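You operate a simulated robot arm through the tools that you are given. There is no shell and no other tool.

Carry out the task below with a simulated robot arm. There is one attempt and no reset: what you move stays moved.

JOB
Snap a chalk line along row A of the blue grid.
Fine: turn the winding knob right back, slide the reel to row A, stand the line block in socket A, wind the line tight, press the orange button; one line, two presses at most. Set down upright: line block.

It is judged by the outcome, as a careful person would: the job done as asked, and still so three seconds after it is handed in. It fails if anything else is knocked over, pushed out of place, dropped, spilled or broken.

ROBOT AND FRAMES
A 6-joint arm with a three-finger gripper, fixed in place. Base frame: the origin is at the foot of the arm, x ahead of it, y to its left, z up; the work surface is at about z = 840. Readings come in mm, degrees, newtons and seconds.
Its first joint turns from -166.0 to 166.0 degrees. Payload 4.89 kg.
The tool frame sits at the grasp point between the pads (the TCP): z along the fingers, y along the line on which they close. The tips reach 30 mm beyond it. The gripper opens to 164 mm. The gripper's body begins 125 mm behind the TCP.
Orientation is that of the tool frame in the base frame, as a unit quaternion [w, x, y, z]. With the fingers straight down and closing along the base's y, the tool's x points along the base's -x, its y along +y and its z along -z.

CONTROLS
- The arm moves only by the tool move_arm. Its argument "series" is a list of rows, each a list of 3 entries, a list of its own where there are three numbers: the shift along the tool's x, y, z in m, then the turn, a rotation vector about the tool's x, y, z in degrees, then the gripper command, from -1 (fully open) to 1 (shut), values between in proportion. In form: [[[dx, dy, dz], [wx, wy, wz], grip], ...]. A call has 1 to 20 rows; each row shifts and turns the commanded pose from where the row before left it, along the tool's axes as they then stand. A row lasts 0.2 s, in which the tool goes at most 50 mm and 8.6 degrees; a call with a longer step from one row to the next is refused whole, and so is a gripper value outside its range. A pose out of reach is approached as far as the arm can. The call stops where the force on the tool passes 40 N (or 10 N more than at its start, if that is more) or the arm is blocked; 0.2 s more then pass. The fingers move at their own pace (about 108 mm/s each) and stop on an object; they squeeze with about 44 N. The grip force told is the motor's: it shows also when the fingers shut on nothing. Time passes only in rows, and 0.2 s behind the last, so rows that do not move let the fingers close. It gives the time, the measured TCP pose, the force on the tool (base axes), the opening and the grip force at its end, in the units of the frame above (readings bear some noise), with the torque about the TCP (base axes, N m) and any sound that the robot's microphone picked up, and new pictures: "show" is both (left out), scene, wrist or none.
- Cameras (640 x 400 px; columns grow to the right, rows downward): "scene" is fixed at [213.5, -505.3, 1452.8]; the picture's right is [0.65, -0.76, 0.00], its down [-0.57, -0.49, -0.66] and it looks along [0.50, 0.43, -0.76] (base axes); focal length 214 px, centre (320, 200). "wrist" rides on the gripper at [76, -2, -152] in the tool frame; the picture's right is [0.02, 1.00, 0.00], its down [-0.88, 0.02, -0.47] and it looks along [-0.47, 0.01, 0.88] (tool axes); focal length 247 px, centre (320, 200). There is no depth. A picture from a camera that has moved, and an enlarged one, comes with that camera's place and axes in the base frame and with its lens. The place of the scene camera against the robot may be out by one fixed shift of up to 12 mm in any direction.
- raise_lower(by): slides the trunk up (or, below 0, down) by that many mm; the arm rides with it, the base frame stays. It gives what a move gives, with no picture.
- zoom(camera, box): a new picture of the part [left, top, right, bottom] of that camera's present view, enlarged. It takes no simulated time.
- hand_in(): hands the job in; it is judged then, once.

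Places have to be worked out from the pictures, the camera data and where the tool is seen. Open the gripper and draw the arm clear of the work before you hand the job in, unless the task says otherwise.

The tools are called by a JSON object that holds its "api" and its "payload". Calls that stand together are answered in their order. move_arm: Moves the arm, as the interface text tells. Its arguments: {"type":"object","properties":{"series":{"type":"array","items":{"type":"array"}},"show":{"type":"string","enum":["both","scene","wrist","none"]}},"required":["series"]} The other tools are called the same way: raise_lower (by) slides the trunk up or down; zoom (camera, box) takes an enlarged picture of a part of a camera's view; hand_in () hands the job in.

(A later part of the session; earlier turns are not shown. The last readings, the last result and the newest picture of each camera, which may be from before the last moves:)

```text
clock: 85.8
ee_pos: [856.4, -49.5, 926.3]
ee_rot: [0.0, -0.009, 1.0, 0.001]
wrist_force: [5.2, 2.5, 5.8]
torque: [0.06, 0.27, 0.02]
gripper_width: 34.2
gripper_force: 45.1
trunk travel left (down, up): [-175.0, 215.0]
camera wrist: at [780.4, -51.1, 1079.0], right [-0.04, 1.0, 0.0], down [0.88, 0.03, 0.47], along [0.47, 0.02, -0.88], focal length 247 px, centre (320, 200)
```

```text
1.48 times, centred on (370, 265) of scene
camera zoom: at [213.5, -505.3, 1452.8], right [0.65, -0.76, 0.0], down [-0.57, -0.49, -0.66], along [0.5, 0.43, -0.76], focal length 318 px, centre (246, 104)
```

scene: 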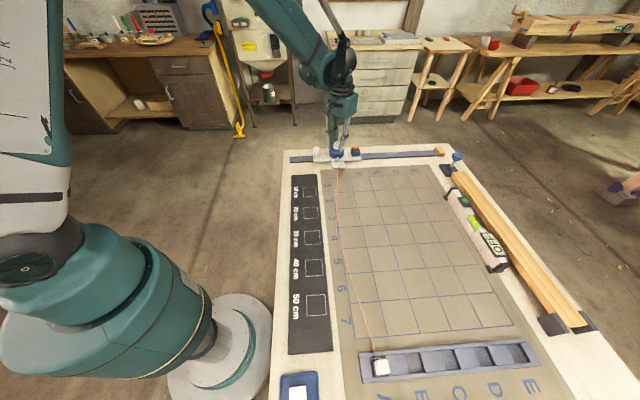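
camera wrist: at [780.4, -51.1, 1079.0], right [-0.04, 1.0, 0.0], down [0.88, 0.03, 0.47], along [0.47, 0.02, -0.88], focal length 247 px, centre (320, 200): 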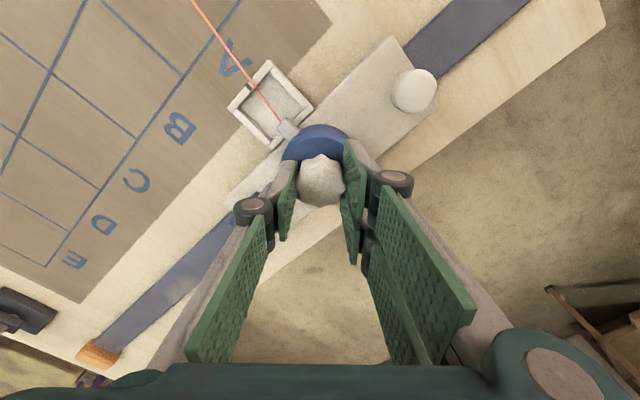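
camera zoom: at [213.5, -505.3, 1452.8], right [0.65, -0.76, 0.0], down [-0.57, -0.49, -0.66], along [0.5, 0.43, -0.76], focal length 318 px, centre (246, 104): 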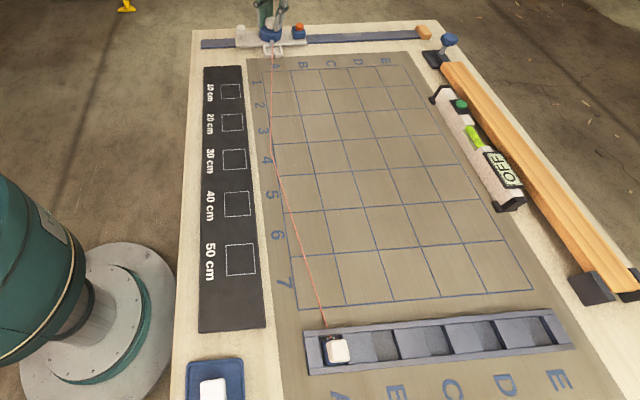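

136° wound and the line's bend is shrinking slowly. I continue.

{"api": "move_arm", "payload": {"series": [[[0, 0, 0], [0, 0, 8], 1], [[0, 0, 0], [0, 0, 8], 1], [[0, 0, 0], [0, 0, 8], 1], [[0, 0, 0], [0, 0, 8], 1], [[0, 0, 0], [0, 0, 8], 1], [[0, 0, 0], [0, 0, 0], 1]], "show": "both"}}

{"api": "zoom", "payload": {"camera": "wrist", "box": [240, 100, 400, 230]}}

{"api": "zoom", "payload": {"camera": "scene", "box": [280, 130, 460, 400]}}

```text
clock: 87.2
ee_pos: [856.0, -49.8, 926.6]
ee_rot: [0.0, 0.336, 0.942, 0.0]
wrist_force: [-15.1, -14.9, 1.4]
torque: [-0.07, 0.68, 0.04]
gripper_width: 34.6
gripper_force: 44.7
trunk travel left (down, up): [-175.0, 215.0]
camera wrist: at [796.0, -2.1, 1079.0], right [0.61, 0.79, 0.0], down [0.69, -0.54, 0.47], along [0.37, -0.29, -0.88], focal length 247 px, centre (320, 200)
```

scene: 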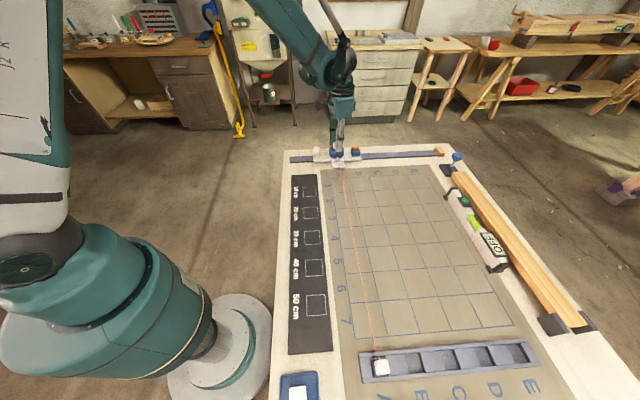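
wrist: 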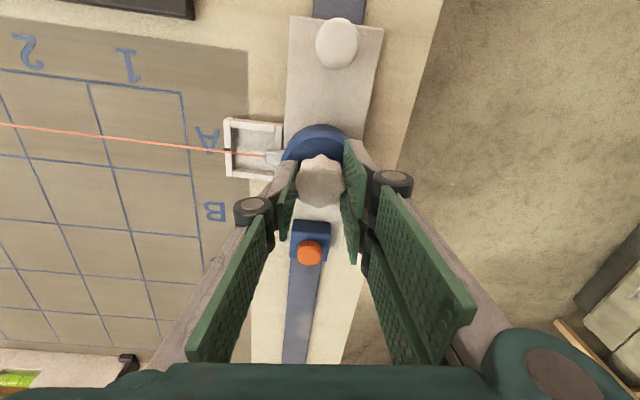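

```text
3.08 times, centred on (320, 165) of wrist
camera zoom: at [796.0, -2.1, 1079.0], right [0.61, 0.79, 0.0], down [0.69, -0.54, 0.47], along [0.37, -0.29, -0.88], focal length 760 px, centre (320, 308)
```

zoom: 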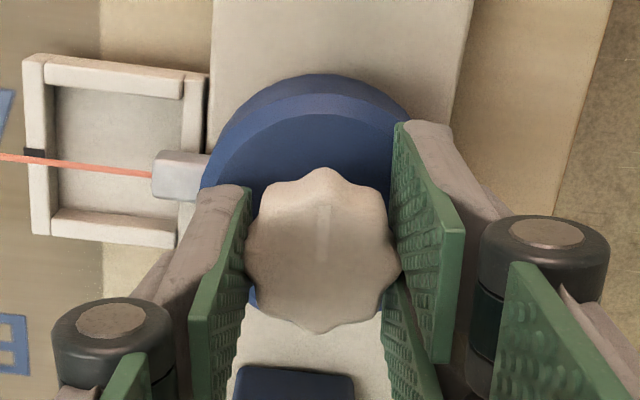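

```text
1.48 times, centred on (370, 265) of scene
camera zoom: at [213.5, -505.3, 1452.8], right [0.65, -0.76, 0.0], down [-0.57, -0.49, -0.66], along [0.5, 0.43, -0.76], focal length 318 px, centre (246, 104)
```

zoom: 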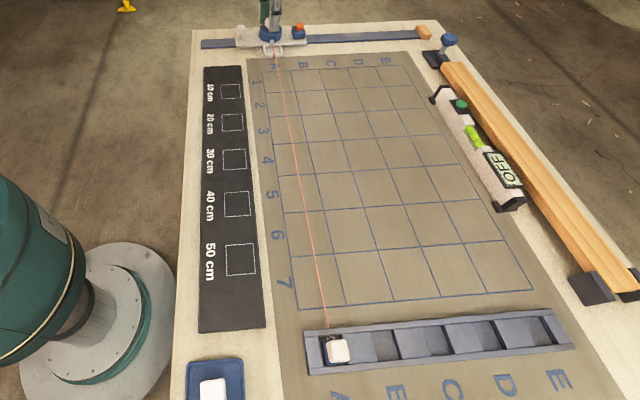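

At 176° of winding the line has come straight along row A. I continue in small turns to feel for real tension.

{"api": "move_arm", "payload": {"series": [[[0, -0.0008, 0], [0, 0, 0], 1], [[0, 0, 0], [0, 0, 8], 1], [[0, 0, 0], [0, 0, 0], 1]], "show": "both"}}

{"api": "zoom", "payload": {"camera": "wrist", "box": [240, 100, 400, 230]}}

{"api": "zoom", "payload": {"camera": "scene", "box": [310, 150, 420, 390]}}

```text
clock: 88.0
ee_pos: [856.5, -49.8, 925.4]
ee_rot: [-0.001, 0.401, 0.916, 0.001]
wrist_force: [-13.9, -16.5, -4.7]
torque: [-0.41, 0.16, 0.03]
gripper_width: 34.1
gripper_force: 45.0
trunk travel left (down, up): [-175.0, 215.0]
camera wrist: at [803.0, 5.6, 1079.0], right [0.72, 0.7, 0.0], down [0.61, -0.63, 0.47], along [0.33, -0.34, -0.88], focal length 247 px, centre (320, 200)
```

scene: 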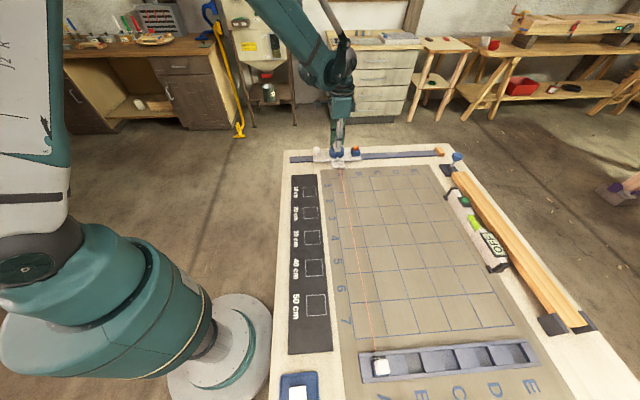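
wrist: 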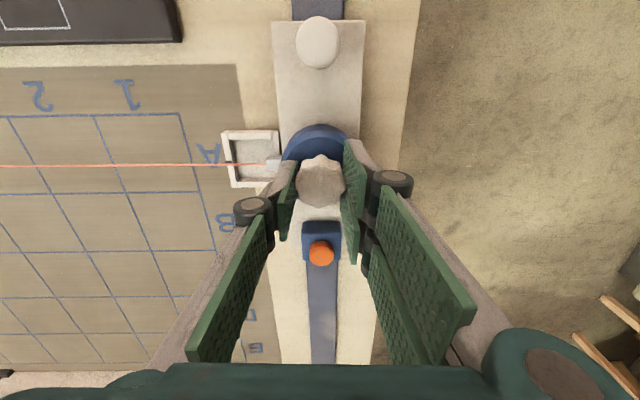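

```text
3.08 times, centred on (320, 165) of wrist
camera zoom: at [803.0, 5.6, 1079.0], right [0.72, 0.7, 0.0], down [0.61, -0.63, 0.47], along [0.33, -0.34, -0.88], focal length 760 px, centre (320, 308)
```

zoom: 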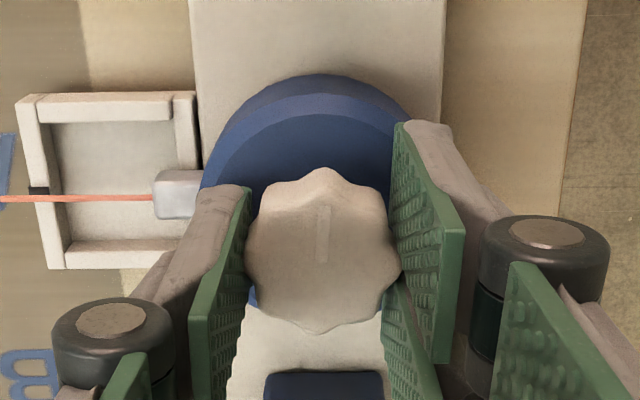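

```text
1.67 times, centred on (365, 270) of scene
camera zoom: at [213.5, -505.3, 1452.8], right [0.65, -0.76, 0.0], down [-0.57, -0.49, -0.66], along [0.5, 0.43, -0.76], focal length 358 px, centre (245, 83)
```

zoom: 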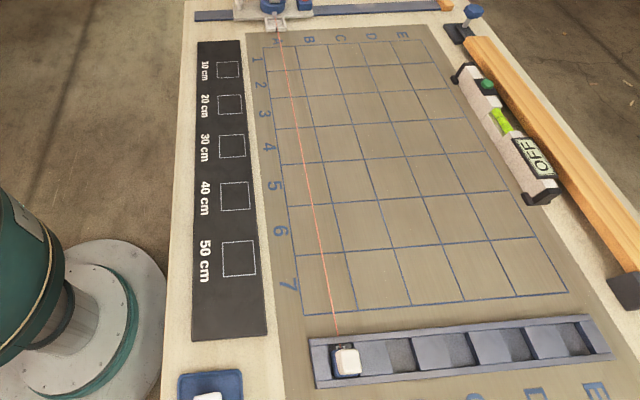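

The line is straight but torque on the knob is still about zero. I keep winding in 8° steps, watching the torque.

{"api": "move_arm", "payload": {"series": [[[0, -0.0005, 0], [0, 0, 8], 1], [[0, 0, 0], [0, 0, 0], 1]], "show": "wrist"}}

{"api": "zoom", "payload": {"camera": "wrist", "box": [240, 100, 400, 230]}}

```text
clock: 88.6
ee_pos: [855.4, -49.7, 925.3]
ee_rot: [0.0, 0.463, 0.887, 0.0]
wrist_force: [-11.8, -15.0, -4.2]
torque: [-0.33, 0.22, 0.03]
gripper_width: 34.2
gripper_force: 45.3
trunk travel left (down, up): [-175.0, 215.0]
camera wrist: at [810.9, 12.4, 1079.0], right [0.81, 0.59, 0.0], down [0.52, -0.71, 0.47], along [0.28, -0.38, -0.88], focal length 247 px, centre (320, 200)
```

wrist: 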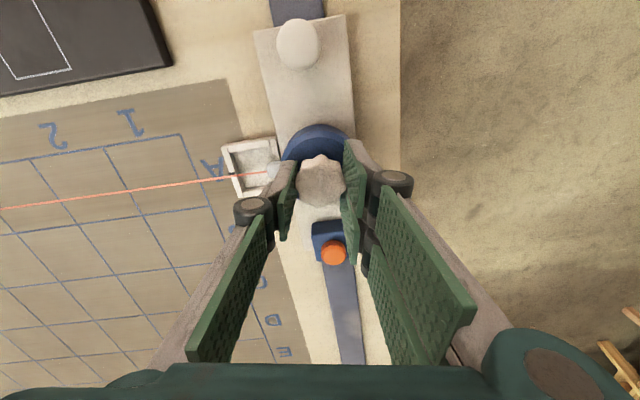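

```text
3.08 times, centred on (320, 165) of wrist
camera zoom: at [810.9, 12.4, 1079.0], right [0.81, 0.59, 0.0], down [0.52, -0.71, 0.47], along [0.28, -0.38, -0.88], focal length 760 px, centre (320, 308)
```

zoom: 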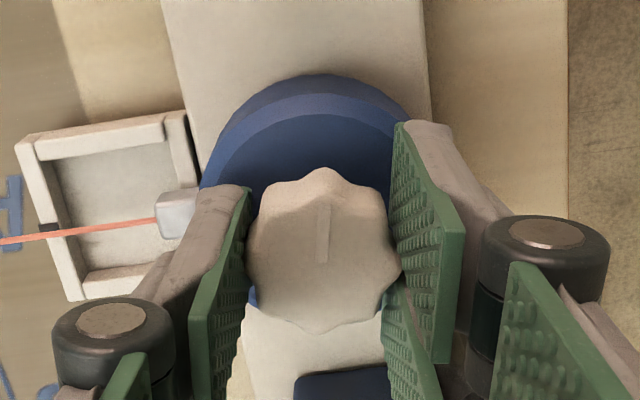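

{"api": "move_arm", "payload": {"series": [[[0, -0.0004, 0], [0, 0, 8], 1], [[0, 0, 0], [0, 0, 0], 1]], "show": "none"}}

{"api": "move_arm", "payload": {"series": [[[0, -0.0002, 0], [0, 0, 8], 1], [[0, 0, 0], [0, 0, 0], 1]], "show": "both"}}

{"api": "zoom", "payload": {"camera": "wrist", "box": [240, 100, 400, 230]}}

{"api": "zoom", "payload": {"camera": "scene", "box": [340, 340, 420, 395]}}

```text
clock: 89.2
ee_pos: [854.9, -49.7, 925.3]
ee_rot: [0.0, 0.524, 0.852, 0.0]
wrist_force: [-5.9, -9.0, 1.2]
torque: [-0.21, 0.09, -0.02]
gripper_width: 34.4
gripper_force: 45.1
trunk travel left (down, up): [-175.0, 215.0]
```

```text
clock: 89.8
ee_pos: [854.2, -49.6, 926.2]
ee_rot: [0.0, 0.582, 0.813, 0.0]
wrist_force: [-7.5, -12.0, 4.6]
torque: [-0.19, 0.17, 0.02]
gripper_width: 34.4
gripper_force: 45.4
trunk travel left (down, up): [-175.0, 215.0]
camera wrist: at [828.9, 22.7, 1079.0], right [0.94, 0.34, 0.0], down [0.3, -0.83, 0.47], along [0.16, -0.44, -0.88], focal length 247 px, centre (320, 200)
```

scene: 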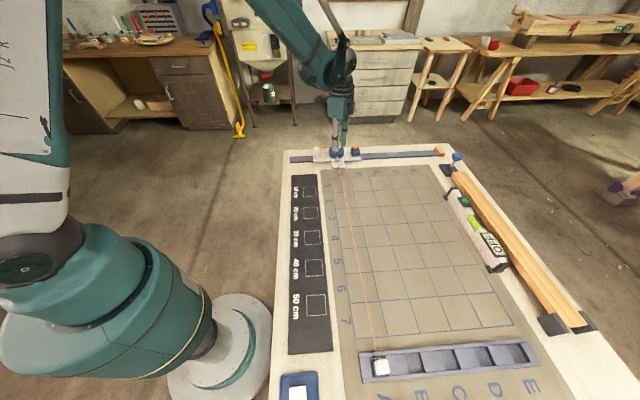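
wrist: 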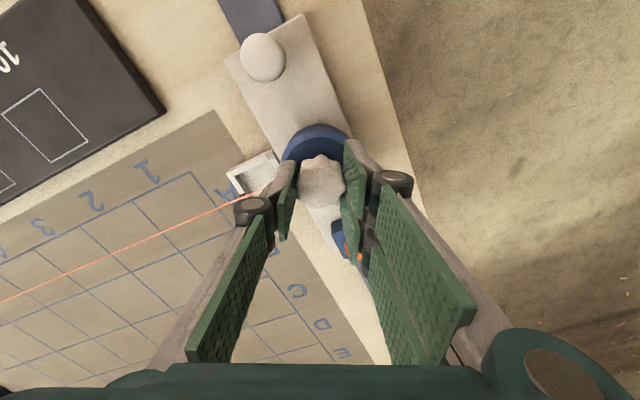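

```text
3.08 times, centred on (320, 165) of wrist
camera zoom: at [828.9, 22.7, 1079.0], right [0.94, 0.34, 0.0], down [0.3, -0.83, 0.47], along [0.16, -0.44, -0.88], focal length 760 px, centre (320, 308)
```

zoom: 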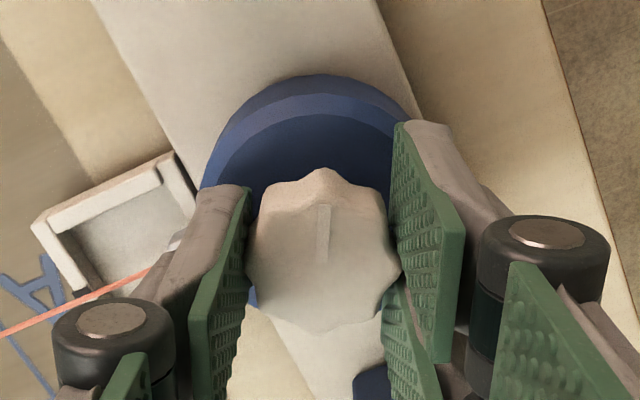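

```text
7.27 times, centred on (380, 368) of scene
camera zoom: at [213.5, -505.3, 1452.8], right [0.65, -0.76, 0.0], down [-0.57, -0.49, -0.66], along [0.5, 0.43, -0.76], focal length 1560 px, centre (-116, -1018)
```

zoom: 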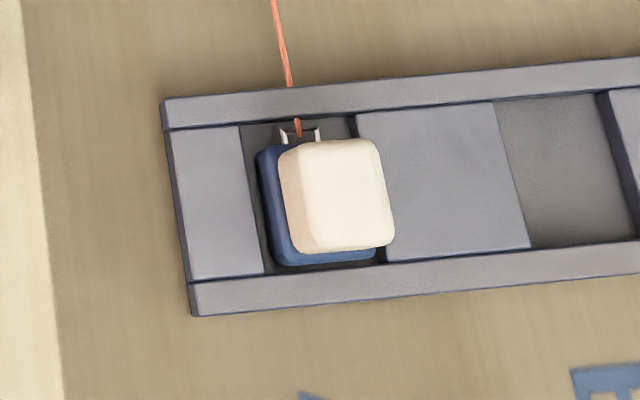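

The block stays seated in its socket with the line attached at its back, and knob torque remains near zero at 208°. I keep winding carefully until tension is felt.

{"api": "move_arm", "payload": {"series": [[[0, -0.0003, 0], [0, 0, 8], 1], [[0, 0, 0], [0, 0, 0], 1]], "show": "none"}}

{"api": "move_arm", "payload": {"series": [[[0, -0.0002, 0], [0, 0, 8], 1], [[0, 0, 0], [0, 0, 0], 1]], "show": "wrist"}}

{"api": "zoom", "payload": {"camera": "wrist", "box": [240, 100, 400, 230]}}

```text
clock: 90.4
ee_pos: [854.5, -50.7, 925.6]
ee_rot: [0.0, 0.637, 0.771, 0.0]
wrist_force: [-6.0, -7.6, 4.9]
torque: [-0.12, 0.13, 0.01]
gripper_width: 34.2
gripper_force: 45.0
trunk travel left (down, up): [-175.0, 215.0]
```

```text
clock: 91.0
ee_pos: [853.9, -49.1, 924.6]
ee_rot: [0.0, 0.689, 0.725, 0.0]
wrist_force: [3.6, -3.1, 11.2]
torque: [0.0, -0.13, 0.01]
gripper_width: 34.1
gripper_force: 45.1
trunk travel left (down, up): [-175.0, 215.0]
camera wrist: at [849.1, 27.2, 1078.9], right [1.0, 0.07, 0.0], down [0.06, -0.88, 0.47], along [0.03, -0.47, -0.88], focal length 247 px, centre (320, 200)
```

wrist: 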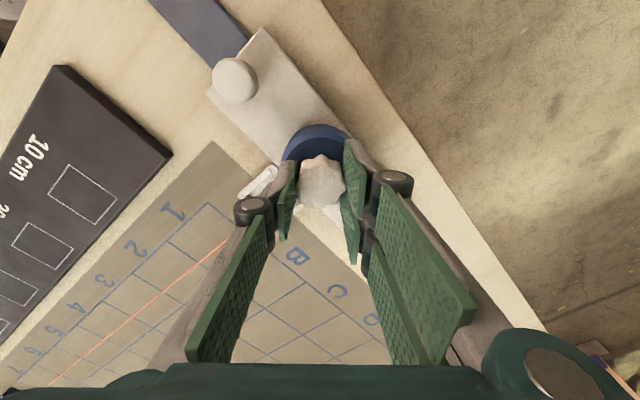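

```text
3.08 times, centred on (320, 165) of wrist
camera zoom: at [849.1, 27.2, 1078.9], right [1.0, 0.07, 0.0], down [0.06, -0.88, 0.47], along [0.03, -0.47, -0.88], focal length 760 px, centre (320, 308)
```

zoom: 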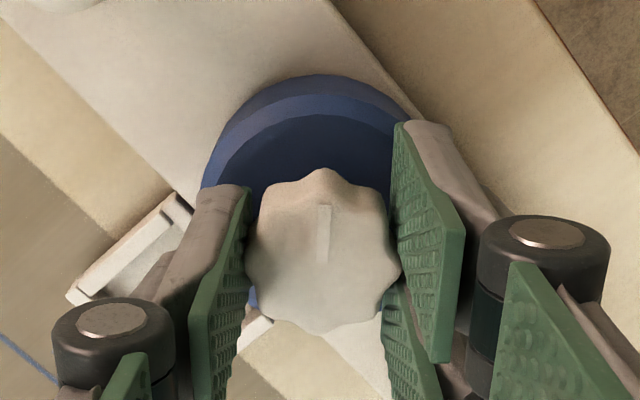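

{"api": "move_arm", "payload": {"series": [[[0, 0, 0], [0, 0, 8], 1], [[0, 0, 0], [0, 0, 0], 1]], "show": "none"}}

{"api": "move_arm", "payload": {"series": [[[0, 0, 0], [0, 0, 8], 1], [[0, 0, 0], [0, 0, 0], 1]], "show": "both"}}

{"api": "zoom", "payload": {"camera": "wrist", "box": [240, 100, 400, 230]}}

{"api": "zoom", "payload": {"camera": "scene", "box": [300, 140, 420, 390]}}

```text
clock: 91.6
ee_pos: [854.8, -50.9, 927.3]
ee_rot: [-0.001, 0.737, 0.676, 0.0]
wrist_force: [-1.6, -2.4, 13.0]
torque: [0.18, 0.06, 0.01]
gripper_width: 34.3
gripper_force: 45.1
trunk travel left (down, up): [-175.0, 215.0]
```

```text
clock: 92.2
ee_pos: [855.1, -49.6, 924.5]
ee_rot: [0.001, 0.783, 0.622, -0.001]
wrist_force: [2.4, 2.0, 19.7]
torque: [0.04, -0.06, -0.01]
gripper_width: 34.4
gripper_force: 45.0
trunk travel left (down, up): [-175.0, 215.0]
camera wrist: at [870.5, 25.4, 1078.9], right [0.98, -0.21, 0.0], down [-0.18, -0.86, 0.47], along [-0.1, -0.46, -0.88], focal length 247 px, centre (320, 200)
```

scene: 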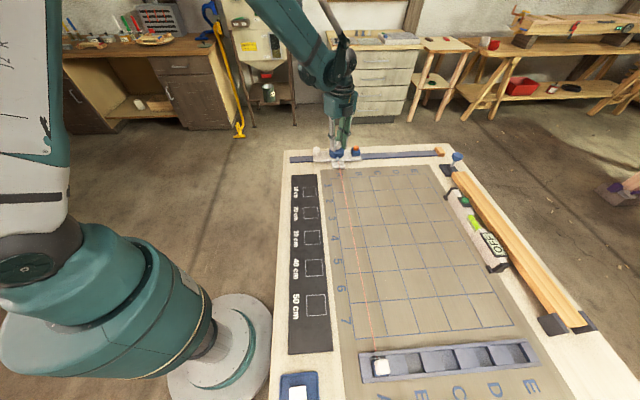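
wrist: 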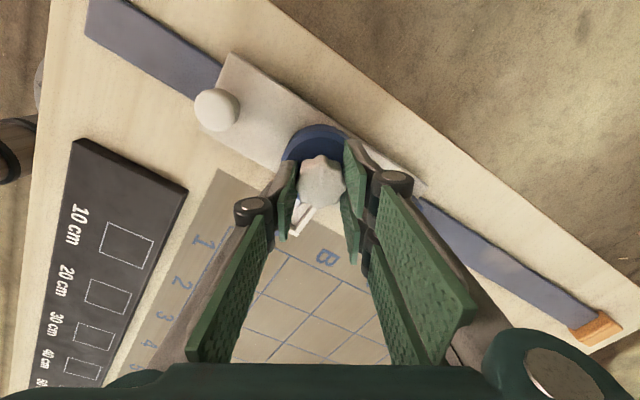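

```text
3.08 times, centred on (320, 165) of wrist
camera zoom: at [870.5, 25.4, 1078.9], right [0.98, -0.21, 0.0], down [-0.18, -0.86, 0.47], along [-0.1, -0.46, -0.88], focal length 760 px, centre (320, 308)
```

zoom: 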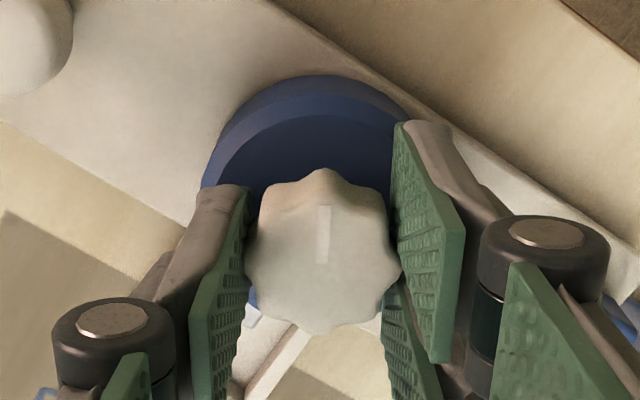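

```text
1.60 times, centred on (360, 265) of scene
camera zoom: at [213.5, -505.3, 1452.8], right [0.65, -0.76, 0.0], down [-0.57, -0.49, -0.66], along [0.5, 0.43, -0.76], focal length 343 px, centre (256, 96)
```

zoom: 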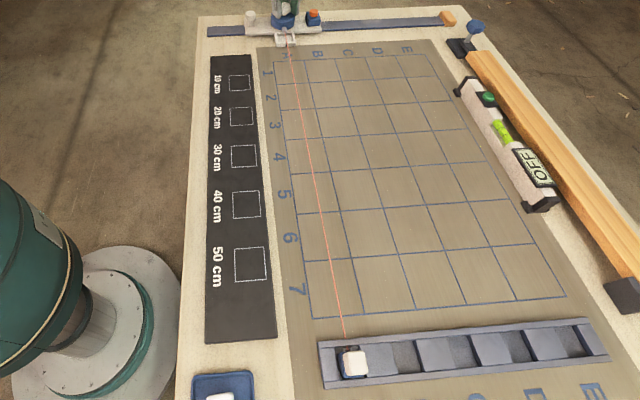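

Wound 240° and the line is straight with no resistance yet. I relieve the z strain and continue toward a firm stop.

{"api": "move_arm", "payload": {"series": [[[0, 0, -0.0009], [0, 0, 8], 1], [[0, 0, 0], [0, 0, 8], 1], [[0, 0, 0], [0, 0, 0], 1]], "show": "none"}}

{"api": "move_arm", "payload": {"series": [[[0, 0, 0], [0, 0, 8], 1], [[0, 0, 0], [0, 0, 8], 1], [[0, 0, 0], [0, 0, 0], 1]], "show": "wrist"}}

{"api": "zoom", "payload": {"camera": "wrist", "box": [240, 100, 400, 230]}}

```text
clock: 93.0
ee_pos: [854.4, -50.5, 926.0]
ee_rot: [-0.001, 0.862, 0.507, 0.0]
wrist_force: [-0.5, -1.7, 5.0]
torque: [0.01, -0.08, 0.02]
gripper_width: 34.2
gripper_force: 45.1
trunk travel left (down, up): [-175.0, 215.0]
```

```text
clock: 93.8
ee_pos: [855.0, -50.0, 924.6]
ee_rot: [0.0, 0.924, 0.381, 0.0]
wrist_force: [1.5, 0.3, -13.3]
torque: [0.08, -0.23, 0.45]
gripper_width: 34.4
gripper_force: 44.9
trunk travel left (down, up): [-175.0, 215.0]
camera wrist: at [908.5, 6.8, 1079.2], right [0.72, -0.69, 0.0], down [-0.61, -0.63, 0.47], along [-0.33, -0.34, -0.88], focal length 247 px, centre (320, 200)
```

wrist: 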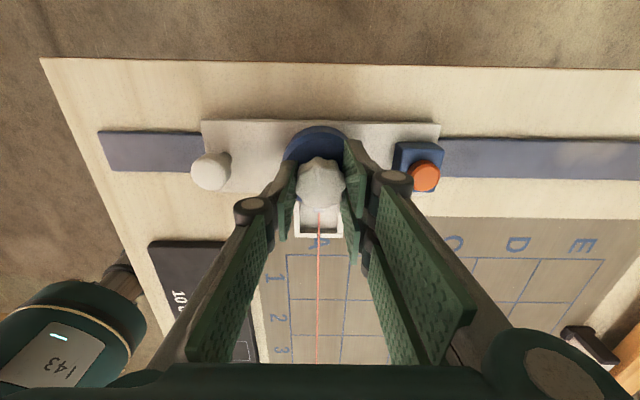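

```text
3.08 times, centred on (320, 165) of wrist
camera zoom: at [908.5, 6.8, 1079.2], right [0.72, -0.69, 0.0], down [-0.61, -0.63, 0.47], along [-0.33, -0.34, -0.88], focal length 760 px, centre (320, 308)
```

zoom: 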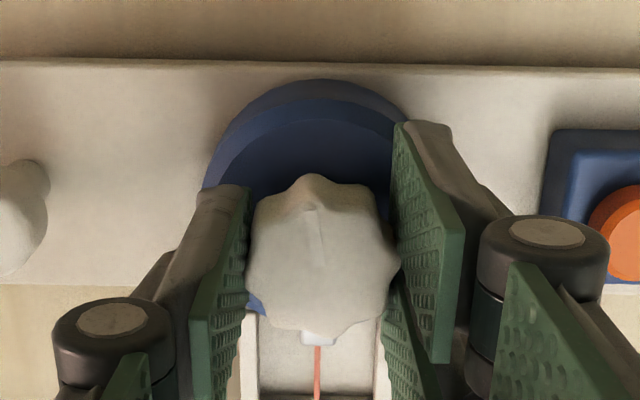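

The torque jumped to +0.45 N·m and the pointer slipped against the pads, so the knob is wound tight at about 260°. I release it, rise, and check that the knob and line hold.

{"api": "move_arm", "payload": {"series": [[[0, 0, 0], [0, 0, -2], 1], [[0, 0, 0], [0, 0, 0], 0.42], [[0, 0, 0], [0, 0, 0], 0.42], [[0, 0, 0], [0, 0, 0], 0.42], [[0, 0, -0.016], [0, 0, 0], 0.42], [[0, 0, -0.018], [0, 0, 0], 0.42], [[0, 0, -0.03], [0, 0, 0], 0.42], [[0, 0, 0], [0, 0, 0], 0.42]], "show": "both"}}

{"api": "zoom", "payload": {"camera": "wrist", "box": [220, 60, 420, 260]}}

{"api": "zoom", "payload": {"camera": "scene", "box": [300, 140, 420, 390]}}

{"api": "zoom", "payload": {"camera": "scene", "box": [340, 340, 420, 395]}}

```text
clock: 95.6
ee_pos: [853.7, -49.9, 991.9]
ee_rot: [0.0, 0.917, 0.398, 0.0]
wrist_force: [-0.6, -0.3, 0.9]
torque: [-0.01, -0.05, 0.0]
gripper_width: 47.8
gripper_force: 0.0
trunk travel left (down, up): [-175.0, 215.0]
camera wrist: at [905.1, 8.2, 1144.4], right [0.75, -0.67, 0.0], down [-0.59, -0.66, 0.47], along [-0.32, -0.35, -0.88], focal length 247 px, centre (320, 200)
```

scene: 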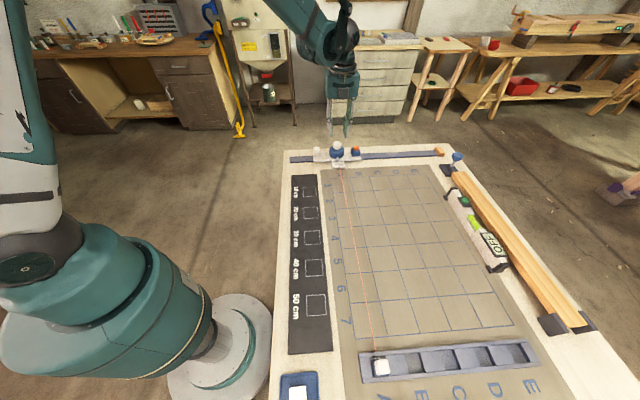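
wrist: 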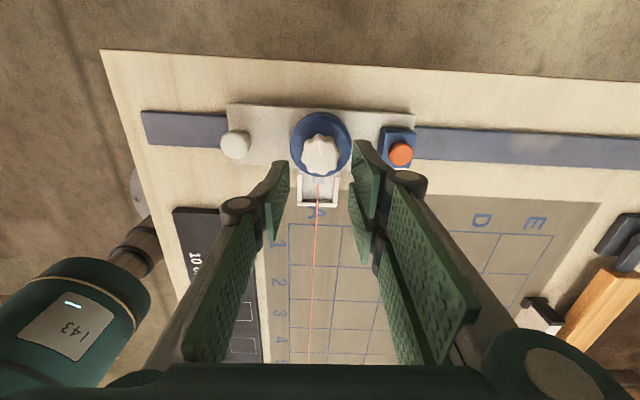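

```text
2.00 times, centred on (320, 160) of wrist
camera zoom: at [905.1, 8.2, 1144.4], right [0.75, -0.67, 0.0], down [-0.59, -0.66, 0.47], along [-0.32, -0.35, -0.88], focal length 494 px, centre (320, 280)
```

zoom: 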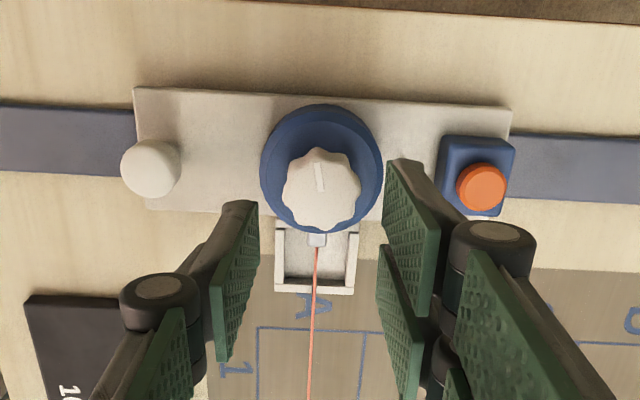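

```text
1.60 times, centred on (360, 265) of scene
camera zoom: at [213.5, -505.3, 1452.8], right [0.65, -0.76, 0.0], down [-0.57, -0.49, -0.66], along [0.5, 0.43, -0.76], focal length 343 px, centre (256, 96)
```

zoom: 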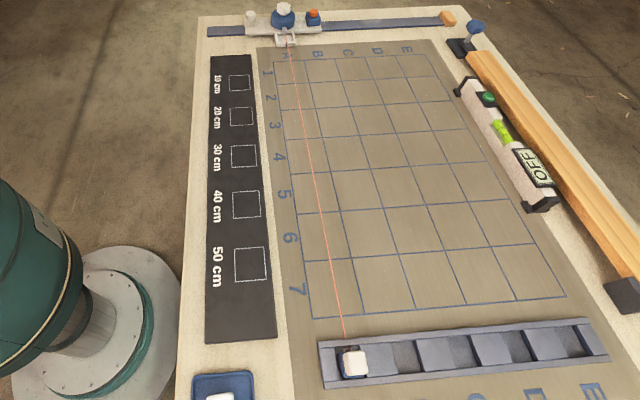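

```text
7.27 times, centred on (380, 368) of scene
camera zoom: at [213.5, -505.3, 1452.8], right [0.65, -0.76, 0.0], down [-0.57, -0.49, -0.66], along [0.5, 0.43, -0.76], focal length 1560 px, centre (-116, -1018)
```

zoom: 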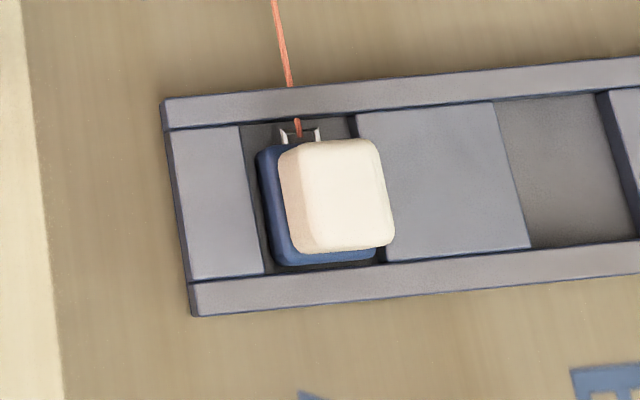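

The block is upright in its socket, the line is straight, and the knob holds its new position. I rotate the wrist back and check the reel's alignment with row A again before pressing.

{"api": "move_arm", "payload": {"series": [[[0, 0, -0.025], [0, 0, -8.46], 0.42], [[0, 0, 0], [0, 0, -8.46], 0.42], [[0, 0, 0], [0, 0, -8.46], 0.42], [[0, 0, 0], [0, 0, -8.46], 0.42], [[0, 0, 0], [0, 0, -8.46], 0.42], [[0, 0, 0], [0, 0, -8.46], 0.42], [[0, 0, 0], [0, 0, -8.46], 0.42], [[0, 0, 0], [0, 0, -8.46], 0.42], [[0, 0, 0], [0, 0, -8.46], 0.42], [[0, 0, 0], [0, 0, -8.46], 0.42], [[0, 0, 0], [0, 0, -8.46], 0.42], [[0, 0, 0], [0, 0, -8.46], 0.42], [[0, 0, 0], [0, 0, -8.46], 0.42], [[0, 0, 0], [0, 0, -8.46], 0.42], [[0, 0, 0], [0, 0, -8.46], 0.42], [[0, 0, 0], [0, 0, -8.46], 0.42], [[0, 0, 0], [0, 0, -8.46], 0.42], [[0, 0, 0], [0, 0, -8.46], 0.42], [[0, 0, 0], [0, 0, -8.46], 0.42], [[0, 0, 0], [0, 0, -8.46], 0.42]], "show": "none"}}

{"api": "move_arm", "payload": {"series": [[[0, 0, 0], [0, 0, -8.46], 0], [[0.04, 0.0003, 0], [0, 0, 0], -0.5], [[0.0387, 0.0003, 0], [0, 0, 0], -1], [[0, 0, 0], [0, 0, 0], -1], [[0, 0, 0], [0, 0, 0], -1]], "show": "wrist"}}

{"api": "zoom", "payload": {"camera": "wrist", "box": [270, 0, 370, 62]}}

{"api": "zoom", "payload": {"camera": "wrist", "box": [270, 80, 370, 142]}}

{"api": "zoom", "payload": {"camera": "wrist", "box": [200, 40, 440, 260]}}

```text
clock: 99.8
ee_pos: [854.3, -49.5, 1016.1]
ee_rot: [-0.001, -0.312, 0.95, 0.0]
wrist_force: [-0.2, -0.1, -0.4]
torque: [-0.03, -0.03, 0.02]
gripper_width: 47.5
gripper_force: 0.1
trunk travel left (down, up): [-175.0, 215.0]
```

```text
clock: 101.0
ee_pos: [798.0, -106.2, 1017.5]
ee_rot: [0.0, -0.379, 0.925, 0.0]
wrist_force: [-0.6, -0.3, 0.2]
torque: [0.03, -0.09, 0.01]
gripper_width: 164.0
gripper_force: 0.1
trunk travel left (down, up): [-175.0, 215.0]
camera wrist: at [746.1, -160.3, 1170.3], right [-0.72, 0.7, 0.0], down [0.61, 0.63, 0.47], along [0.33, 0.34, -0.88], focal length 247 px, centre (320, 200)
```

wrist: 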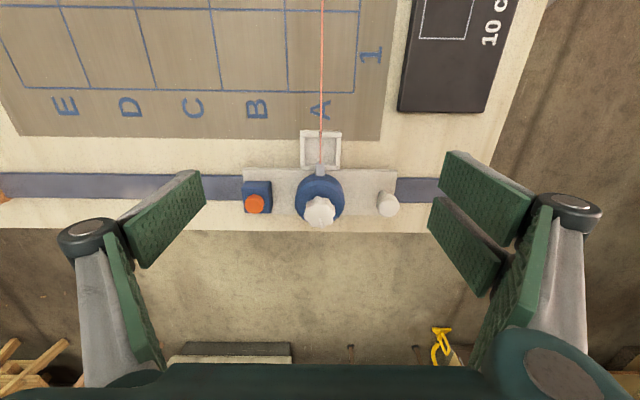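

```text
6.40 times, centred on (320, 31) of wrist
camera zoom: at [746.1, -160.3, 1170.3], right [-0.72, 0.7, 0.0], down [0.61, 0.63, 0.47], along [0.33, 0.34, -0.88], focal length 1581 px, centre (320, 1282)
```

zoom: 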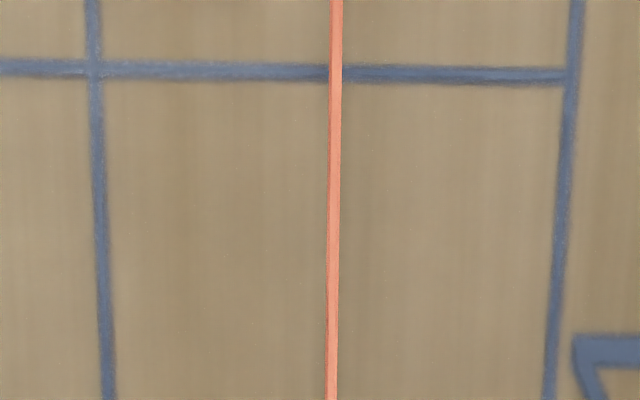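

```text
6.40 times, centred on (320, 111) of wrist
camera zoom: at [746.1, -160.3, 1170.3], right [-0.72, 0.7, 0.0], down [0.61, 0.63, 0.47], along [0.33, 0.34, -0.88], focal length 1581 px, centre (320, 770)
```

zoom: 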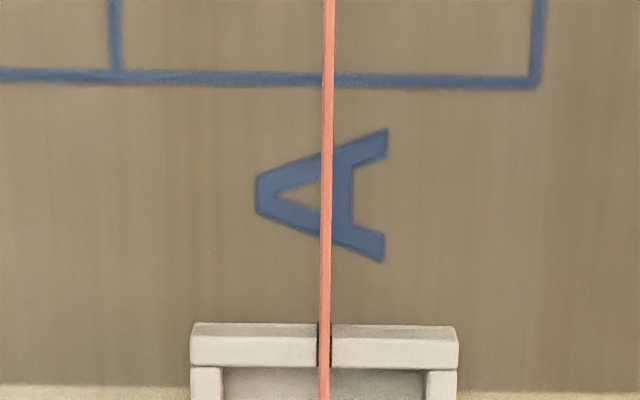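

```text
1.82 times, centred on (320, 150) of wrist
camera zoom: at [746.1, -160.3, 1170.3], right [-0.72, 0.7, 0.0], down [0.61, 0.63, 0.47], along [0.33, 0.34, -0.88], focal length 449 px, centre (320, 291)
```

zoom: 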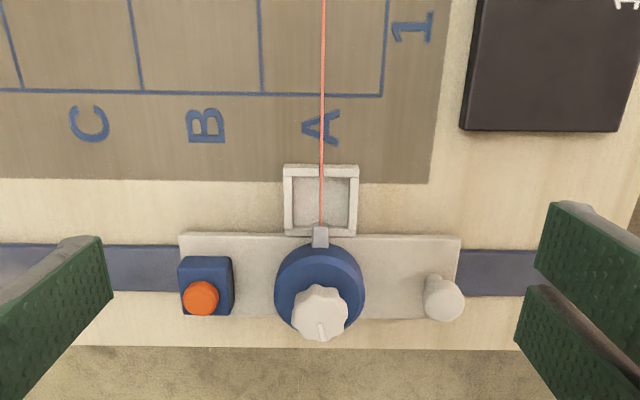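

The taut line runs along the middle of row A, within about 0.6 mm of the row's centreline. I close the gripper and move over the orange button, about (917, -108), stopping above it to check.

{"api": "move_arm", "payload": {"series": [[[0, 0, 0], [0, 0, 0], 0.5], [[-0.0277, -0.0284, 0], [0, 0, 0], 1], [[-0.0277, -0.0284, 0], [0, 0, 0], 1], [[-0.0278, -0.0283, 0], [0, 0, 0], 1], [[0, 0, 0.035], [0, 0, 0], 1], [[0, 0, 0.03], [0, 0, 0], 1], [[0, 0, 0], [0, 0, 0], 1], [[0, 0, 0], [0, 0, 0], 1]], "show": "both"}}

{"api": "zoom", "payload": {"camera": "wrist", "box": [240, 100, 400, 230]}}

{"api": "zoom", "payload": {"camera": "scene", "box": [310, 110, 390, 170]}}

```text
clock: 102.8
ee_pos: [917.6, -105.4, 948.0]
ee_rot: [0.0, -0.38, 0.925, 0.0]
wrist_force: [0.8, 0.0, -0.2]
torque: [0.0, 0.02, 0.04]
gripper_width: 0.2
gripper_force: 43.9
trunk travel left (down, up): [-175.0, 215.0]
camera wrist: at [864.6, -160.5, 1102.0], right [-0.72, 0.7, 0.0], down [0.61, 0.63, 0.47], along [0.33, 0.34, -0.88], focal length 247 px, centre (320, 200)
```

scene: 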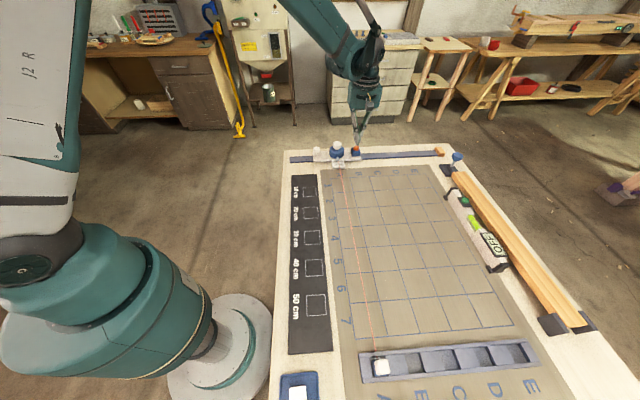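
wrist: 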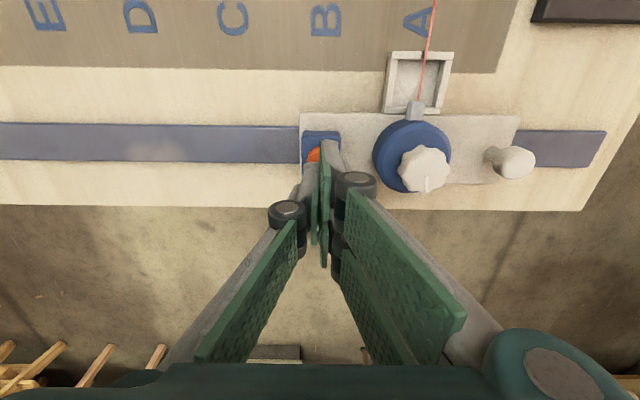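

```text
3.08 times, centred on (320, 165) of wrist
camera zoom: at [864.6, -160.5, 1102.0], right [-0.72, 0.7, 0.0], down [0.61, 0.63, 0.47], along [0.33, 0.34, -0.88], focal length 760 px, centre (320, 308)
```

zoom: 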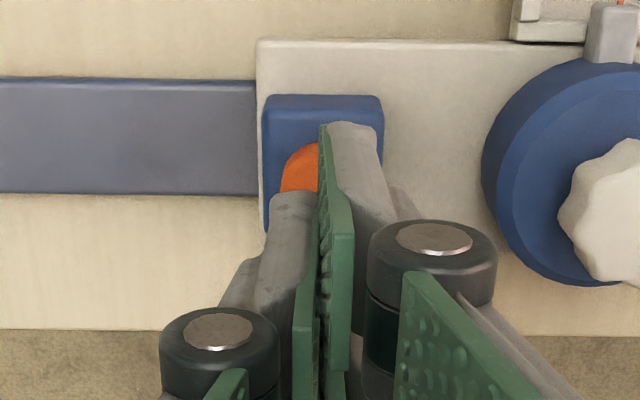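

```text
6.67 times, centred on (350, 140) of scene
camera zoom: at [213.5, -505.3, 1452.8], right [0.65, -0.76, 0.0], down [-0.57, -0.49, -0.66], along [0.5, 0.43, -0.76], focal length 1430 px, centre (120, 600)
```

zoom: 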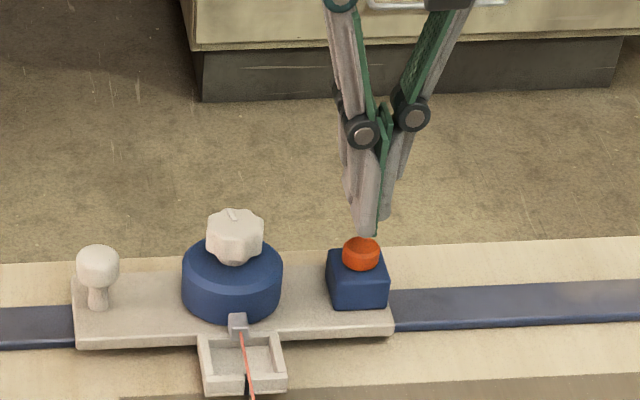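

The closed fingertips are just above the button. The single left finger needs about 3.5 mm toward +y to centre over it, so I shift and come down close to the button top.

{"api": "move_arm", "payload": {"series": [[[0, 0.0035, 0], [0, 0, 0], 1], [[0, 0, 0.012], [0, 0, 0], 1], [[0, 0, 0.01], [0, 0, 0], 1], [[0, 0, 0], [0, 0, 0], 1]], "show": "both"}}

{"api": "zoom", "payload": {"camera": "wrist", "box": [240, 100, 400, 230]}}

{"api": "zoom", "payload": {"camera": "scene", "box": [310, 110, 390, 170]}}

```text
clock: 103.8
ee_pos: [914.1, -103.8, 928.0]
ee_rot: [-0.001, -0.38, 0.925, 0.0]
wrist_force: [-0.2, 0.2, 1.0]
torque: [-0.04, -0.02, 0.02]
gripper_width: 0.0
gripper_force: 44.1
trunk travel left (down, up): [-175.0, 215.0]
camera wrist: at [861.7, -158.2, 1079.9], right [-0.72, 0.7, 0.0], down [0.61, 0.63, 0.47], along [0.33, 0.34, -0.88], focal length 247 px, centre (320, 200)
```

scene: 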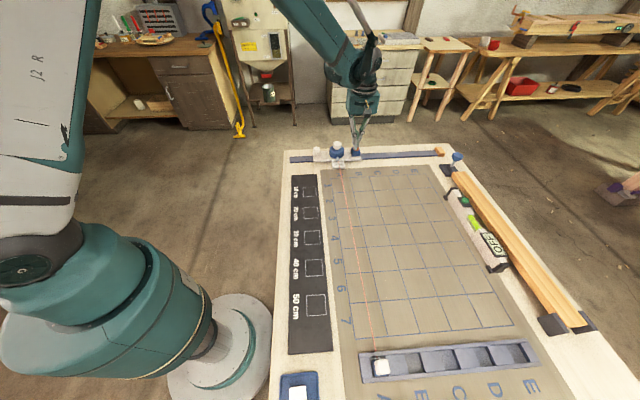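
wrist: 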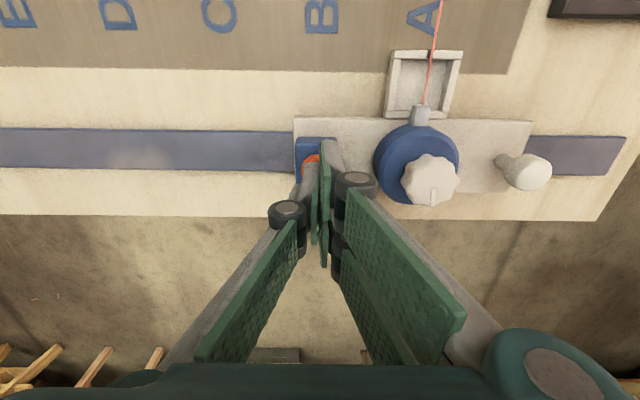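

```text
3.08 times, centred on (320, 165) of wrist
camera zoom: at [861.7, -158.2, 1079.9], right [-0.72, 0.7, 0.0], down [0.61, 0.63, 0.47], along [0.33, 0.34, -0.88], focal length 760 px, centre (320, 308)
```

zoom: 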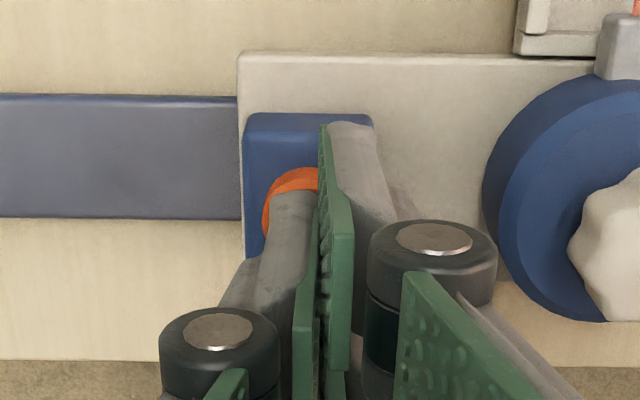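

```text
6.67 times, centred on (350, 140) of scene
camera zoom: at [213.5, -505.3, 1452.8], right [0.65, -0.76, 0.0], down [-0.57, -0.49, -0.66], along [0.5, 0.43, -0.76], focal length 1430 px, centre (120, 600)
```

zoom: 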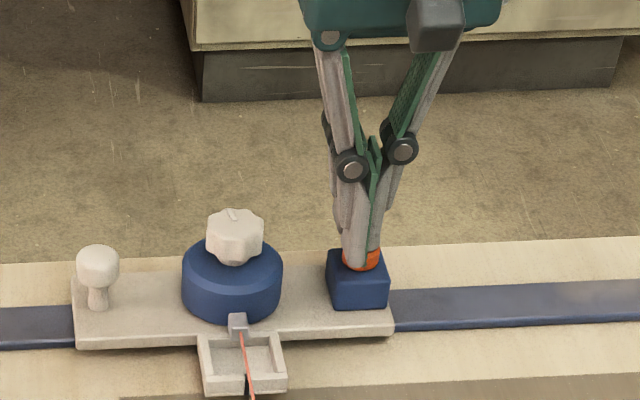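

The fingertips are over the button. I press down in small steps, watching force and sound.

{"api": "move_arm", "payload": {"series": [[[0, 0, 0.003], [0, 0, 0], 1], [[0, 0, 0.003], [0, 0, 0], 1], [[0, 0, 0.002], [0, 0, 0], 1], [[0, 0, 0], [0, 0, 0], 1]], "show": "none"}}

```text
clock: 104.8
ee_pos: [913.1, -105.7, 920.3]
ee_rot: [0.001, -0.379, 0.925, 0.001]
wrist_force: [-0.4, -1.0, 2.8]
torque: [-0.02, -0.01, -0.02]
gripper_width: 6.1
gripper_force: 44.7
trunk travel left (down, up): [-175.0, 215.0]
```

The gripper width reads 6.1 mm although the fingers were shut, so I look before pressing further.

{"api": "move_arm", "payload": {"series": [[[0, 0, 0], [0, 0, 0], 1]], "show": "both"}}

{"api": "zoom", "payload": {"camera": "wrist", "box": [240, 100, 400, 230]}}

{"api": "zoom", "payload": {"camera": "scene", "box": [330, 120, 380, 165]}}

```text
clock: 105.2
ee_pos: [913.8, -104.4, 919.8]
ee_rot: [0.0, -0.38, 0.925, 0.001]
wrist_force: [-1.4, -0.5, 2.3]
torque: [-0.02, 0.0, -0.01]
gripper_width: 5.9
gripper_force: 45.5
trunk travel left (down, up): [-175.0, 215.0]
camera wrist: at [861.3, -158.4, 1073.1], right [-0.72, 0.7, 0.0], down [0.61, 0.63, 0.47], along [0.33, 0.34, -0.88], focal length 247 px, centre (320, 200)
```

scene: 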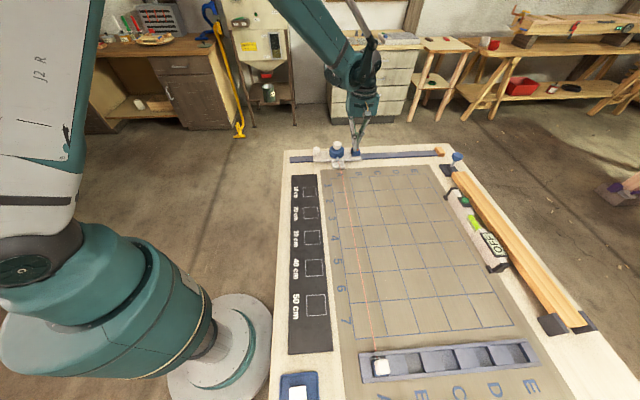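
wrist: 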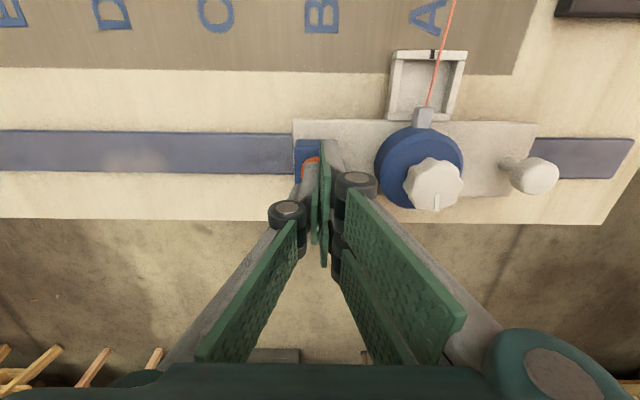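

```text
3.08 times, centred on (320, 165) of wrist
camera zoom: at [861.3, -158.4, 1073.1], right [-0.72, 0.7, 0.0], down [0.61, 0.63, 0.47], along [0.33, 0.34, -0.88], focal length 760 px, centre (320, 308)
```

zoom: 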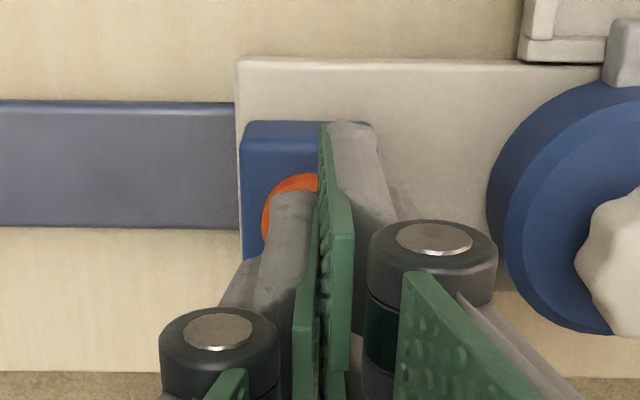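

```text
8.89 times, centred on (355, 142) of scene
camera zoom: at [213.5, -505.3, 1452.8], right [0.65, -0.76, 0.0], down [-0.57, -0.49, -0.66], along [0.5, 0.43, -0.76], focal length 1906 px, centre (9, 711)
```

zoom: 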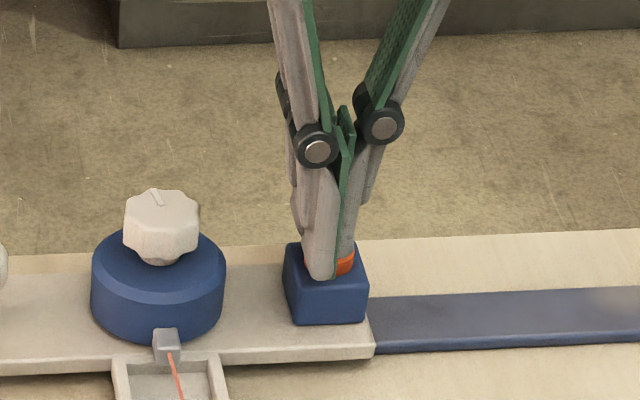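

The tips are in light contact with the button (about 2.5 N). I press on in 1 mm steps.

{"api": "move_arm", "payload": {"series": [[[0, 0, 0.001], [0, 0, 0], 1], [[0, 0, 0], [0, 0, 0], 1]], "show": "none"}}

{"api": "move_arm", "payload": {"series": [[[0, 0, 0.001], [0, 0, 0], 1], [[0, 0, 0], [0, 0, 0], 1]], "show": "none"}}

```text
clock: 105.8
ee_pos: [915.3, -103.9, 920.1]
ee_rot: [0.0, -0.379, 0.926, 0.001]
wrist_force: [-0.5, -1.2, 1.8]
torque: [-0.02, 0.05, -0.03]
gripper_width: 6.0
gripper_force: 44.7
trunk travel left (down, up): [-175.0, 215.0]
```

```text
clock: 106.4
ee_pos: [914.9, -103.4, 917.6]
ee_rot: [0.0, -0.379, 0.925, 0.0]
wrist_force: [-0.7, 0.2, 2.5]
torque: [0.03, 0.01, -0.02]
gripper_width: 5.8
gripper_force: 45.6
trunk travel left (down, up): [-175.0, 215.0]
heard: click
```

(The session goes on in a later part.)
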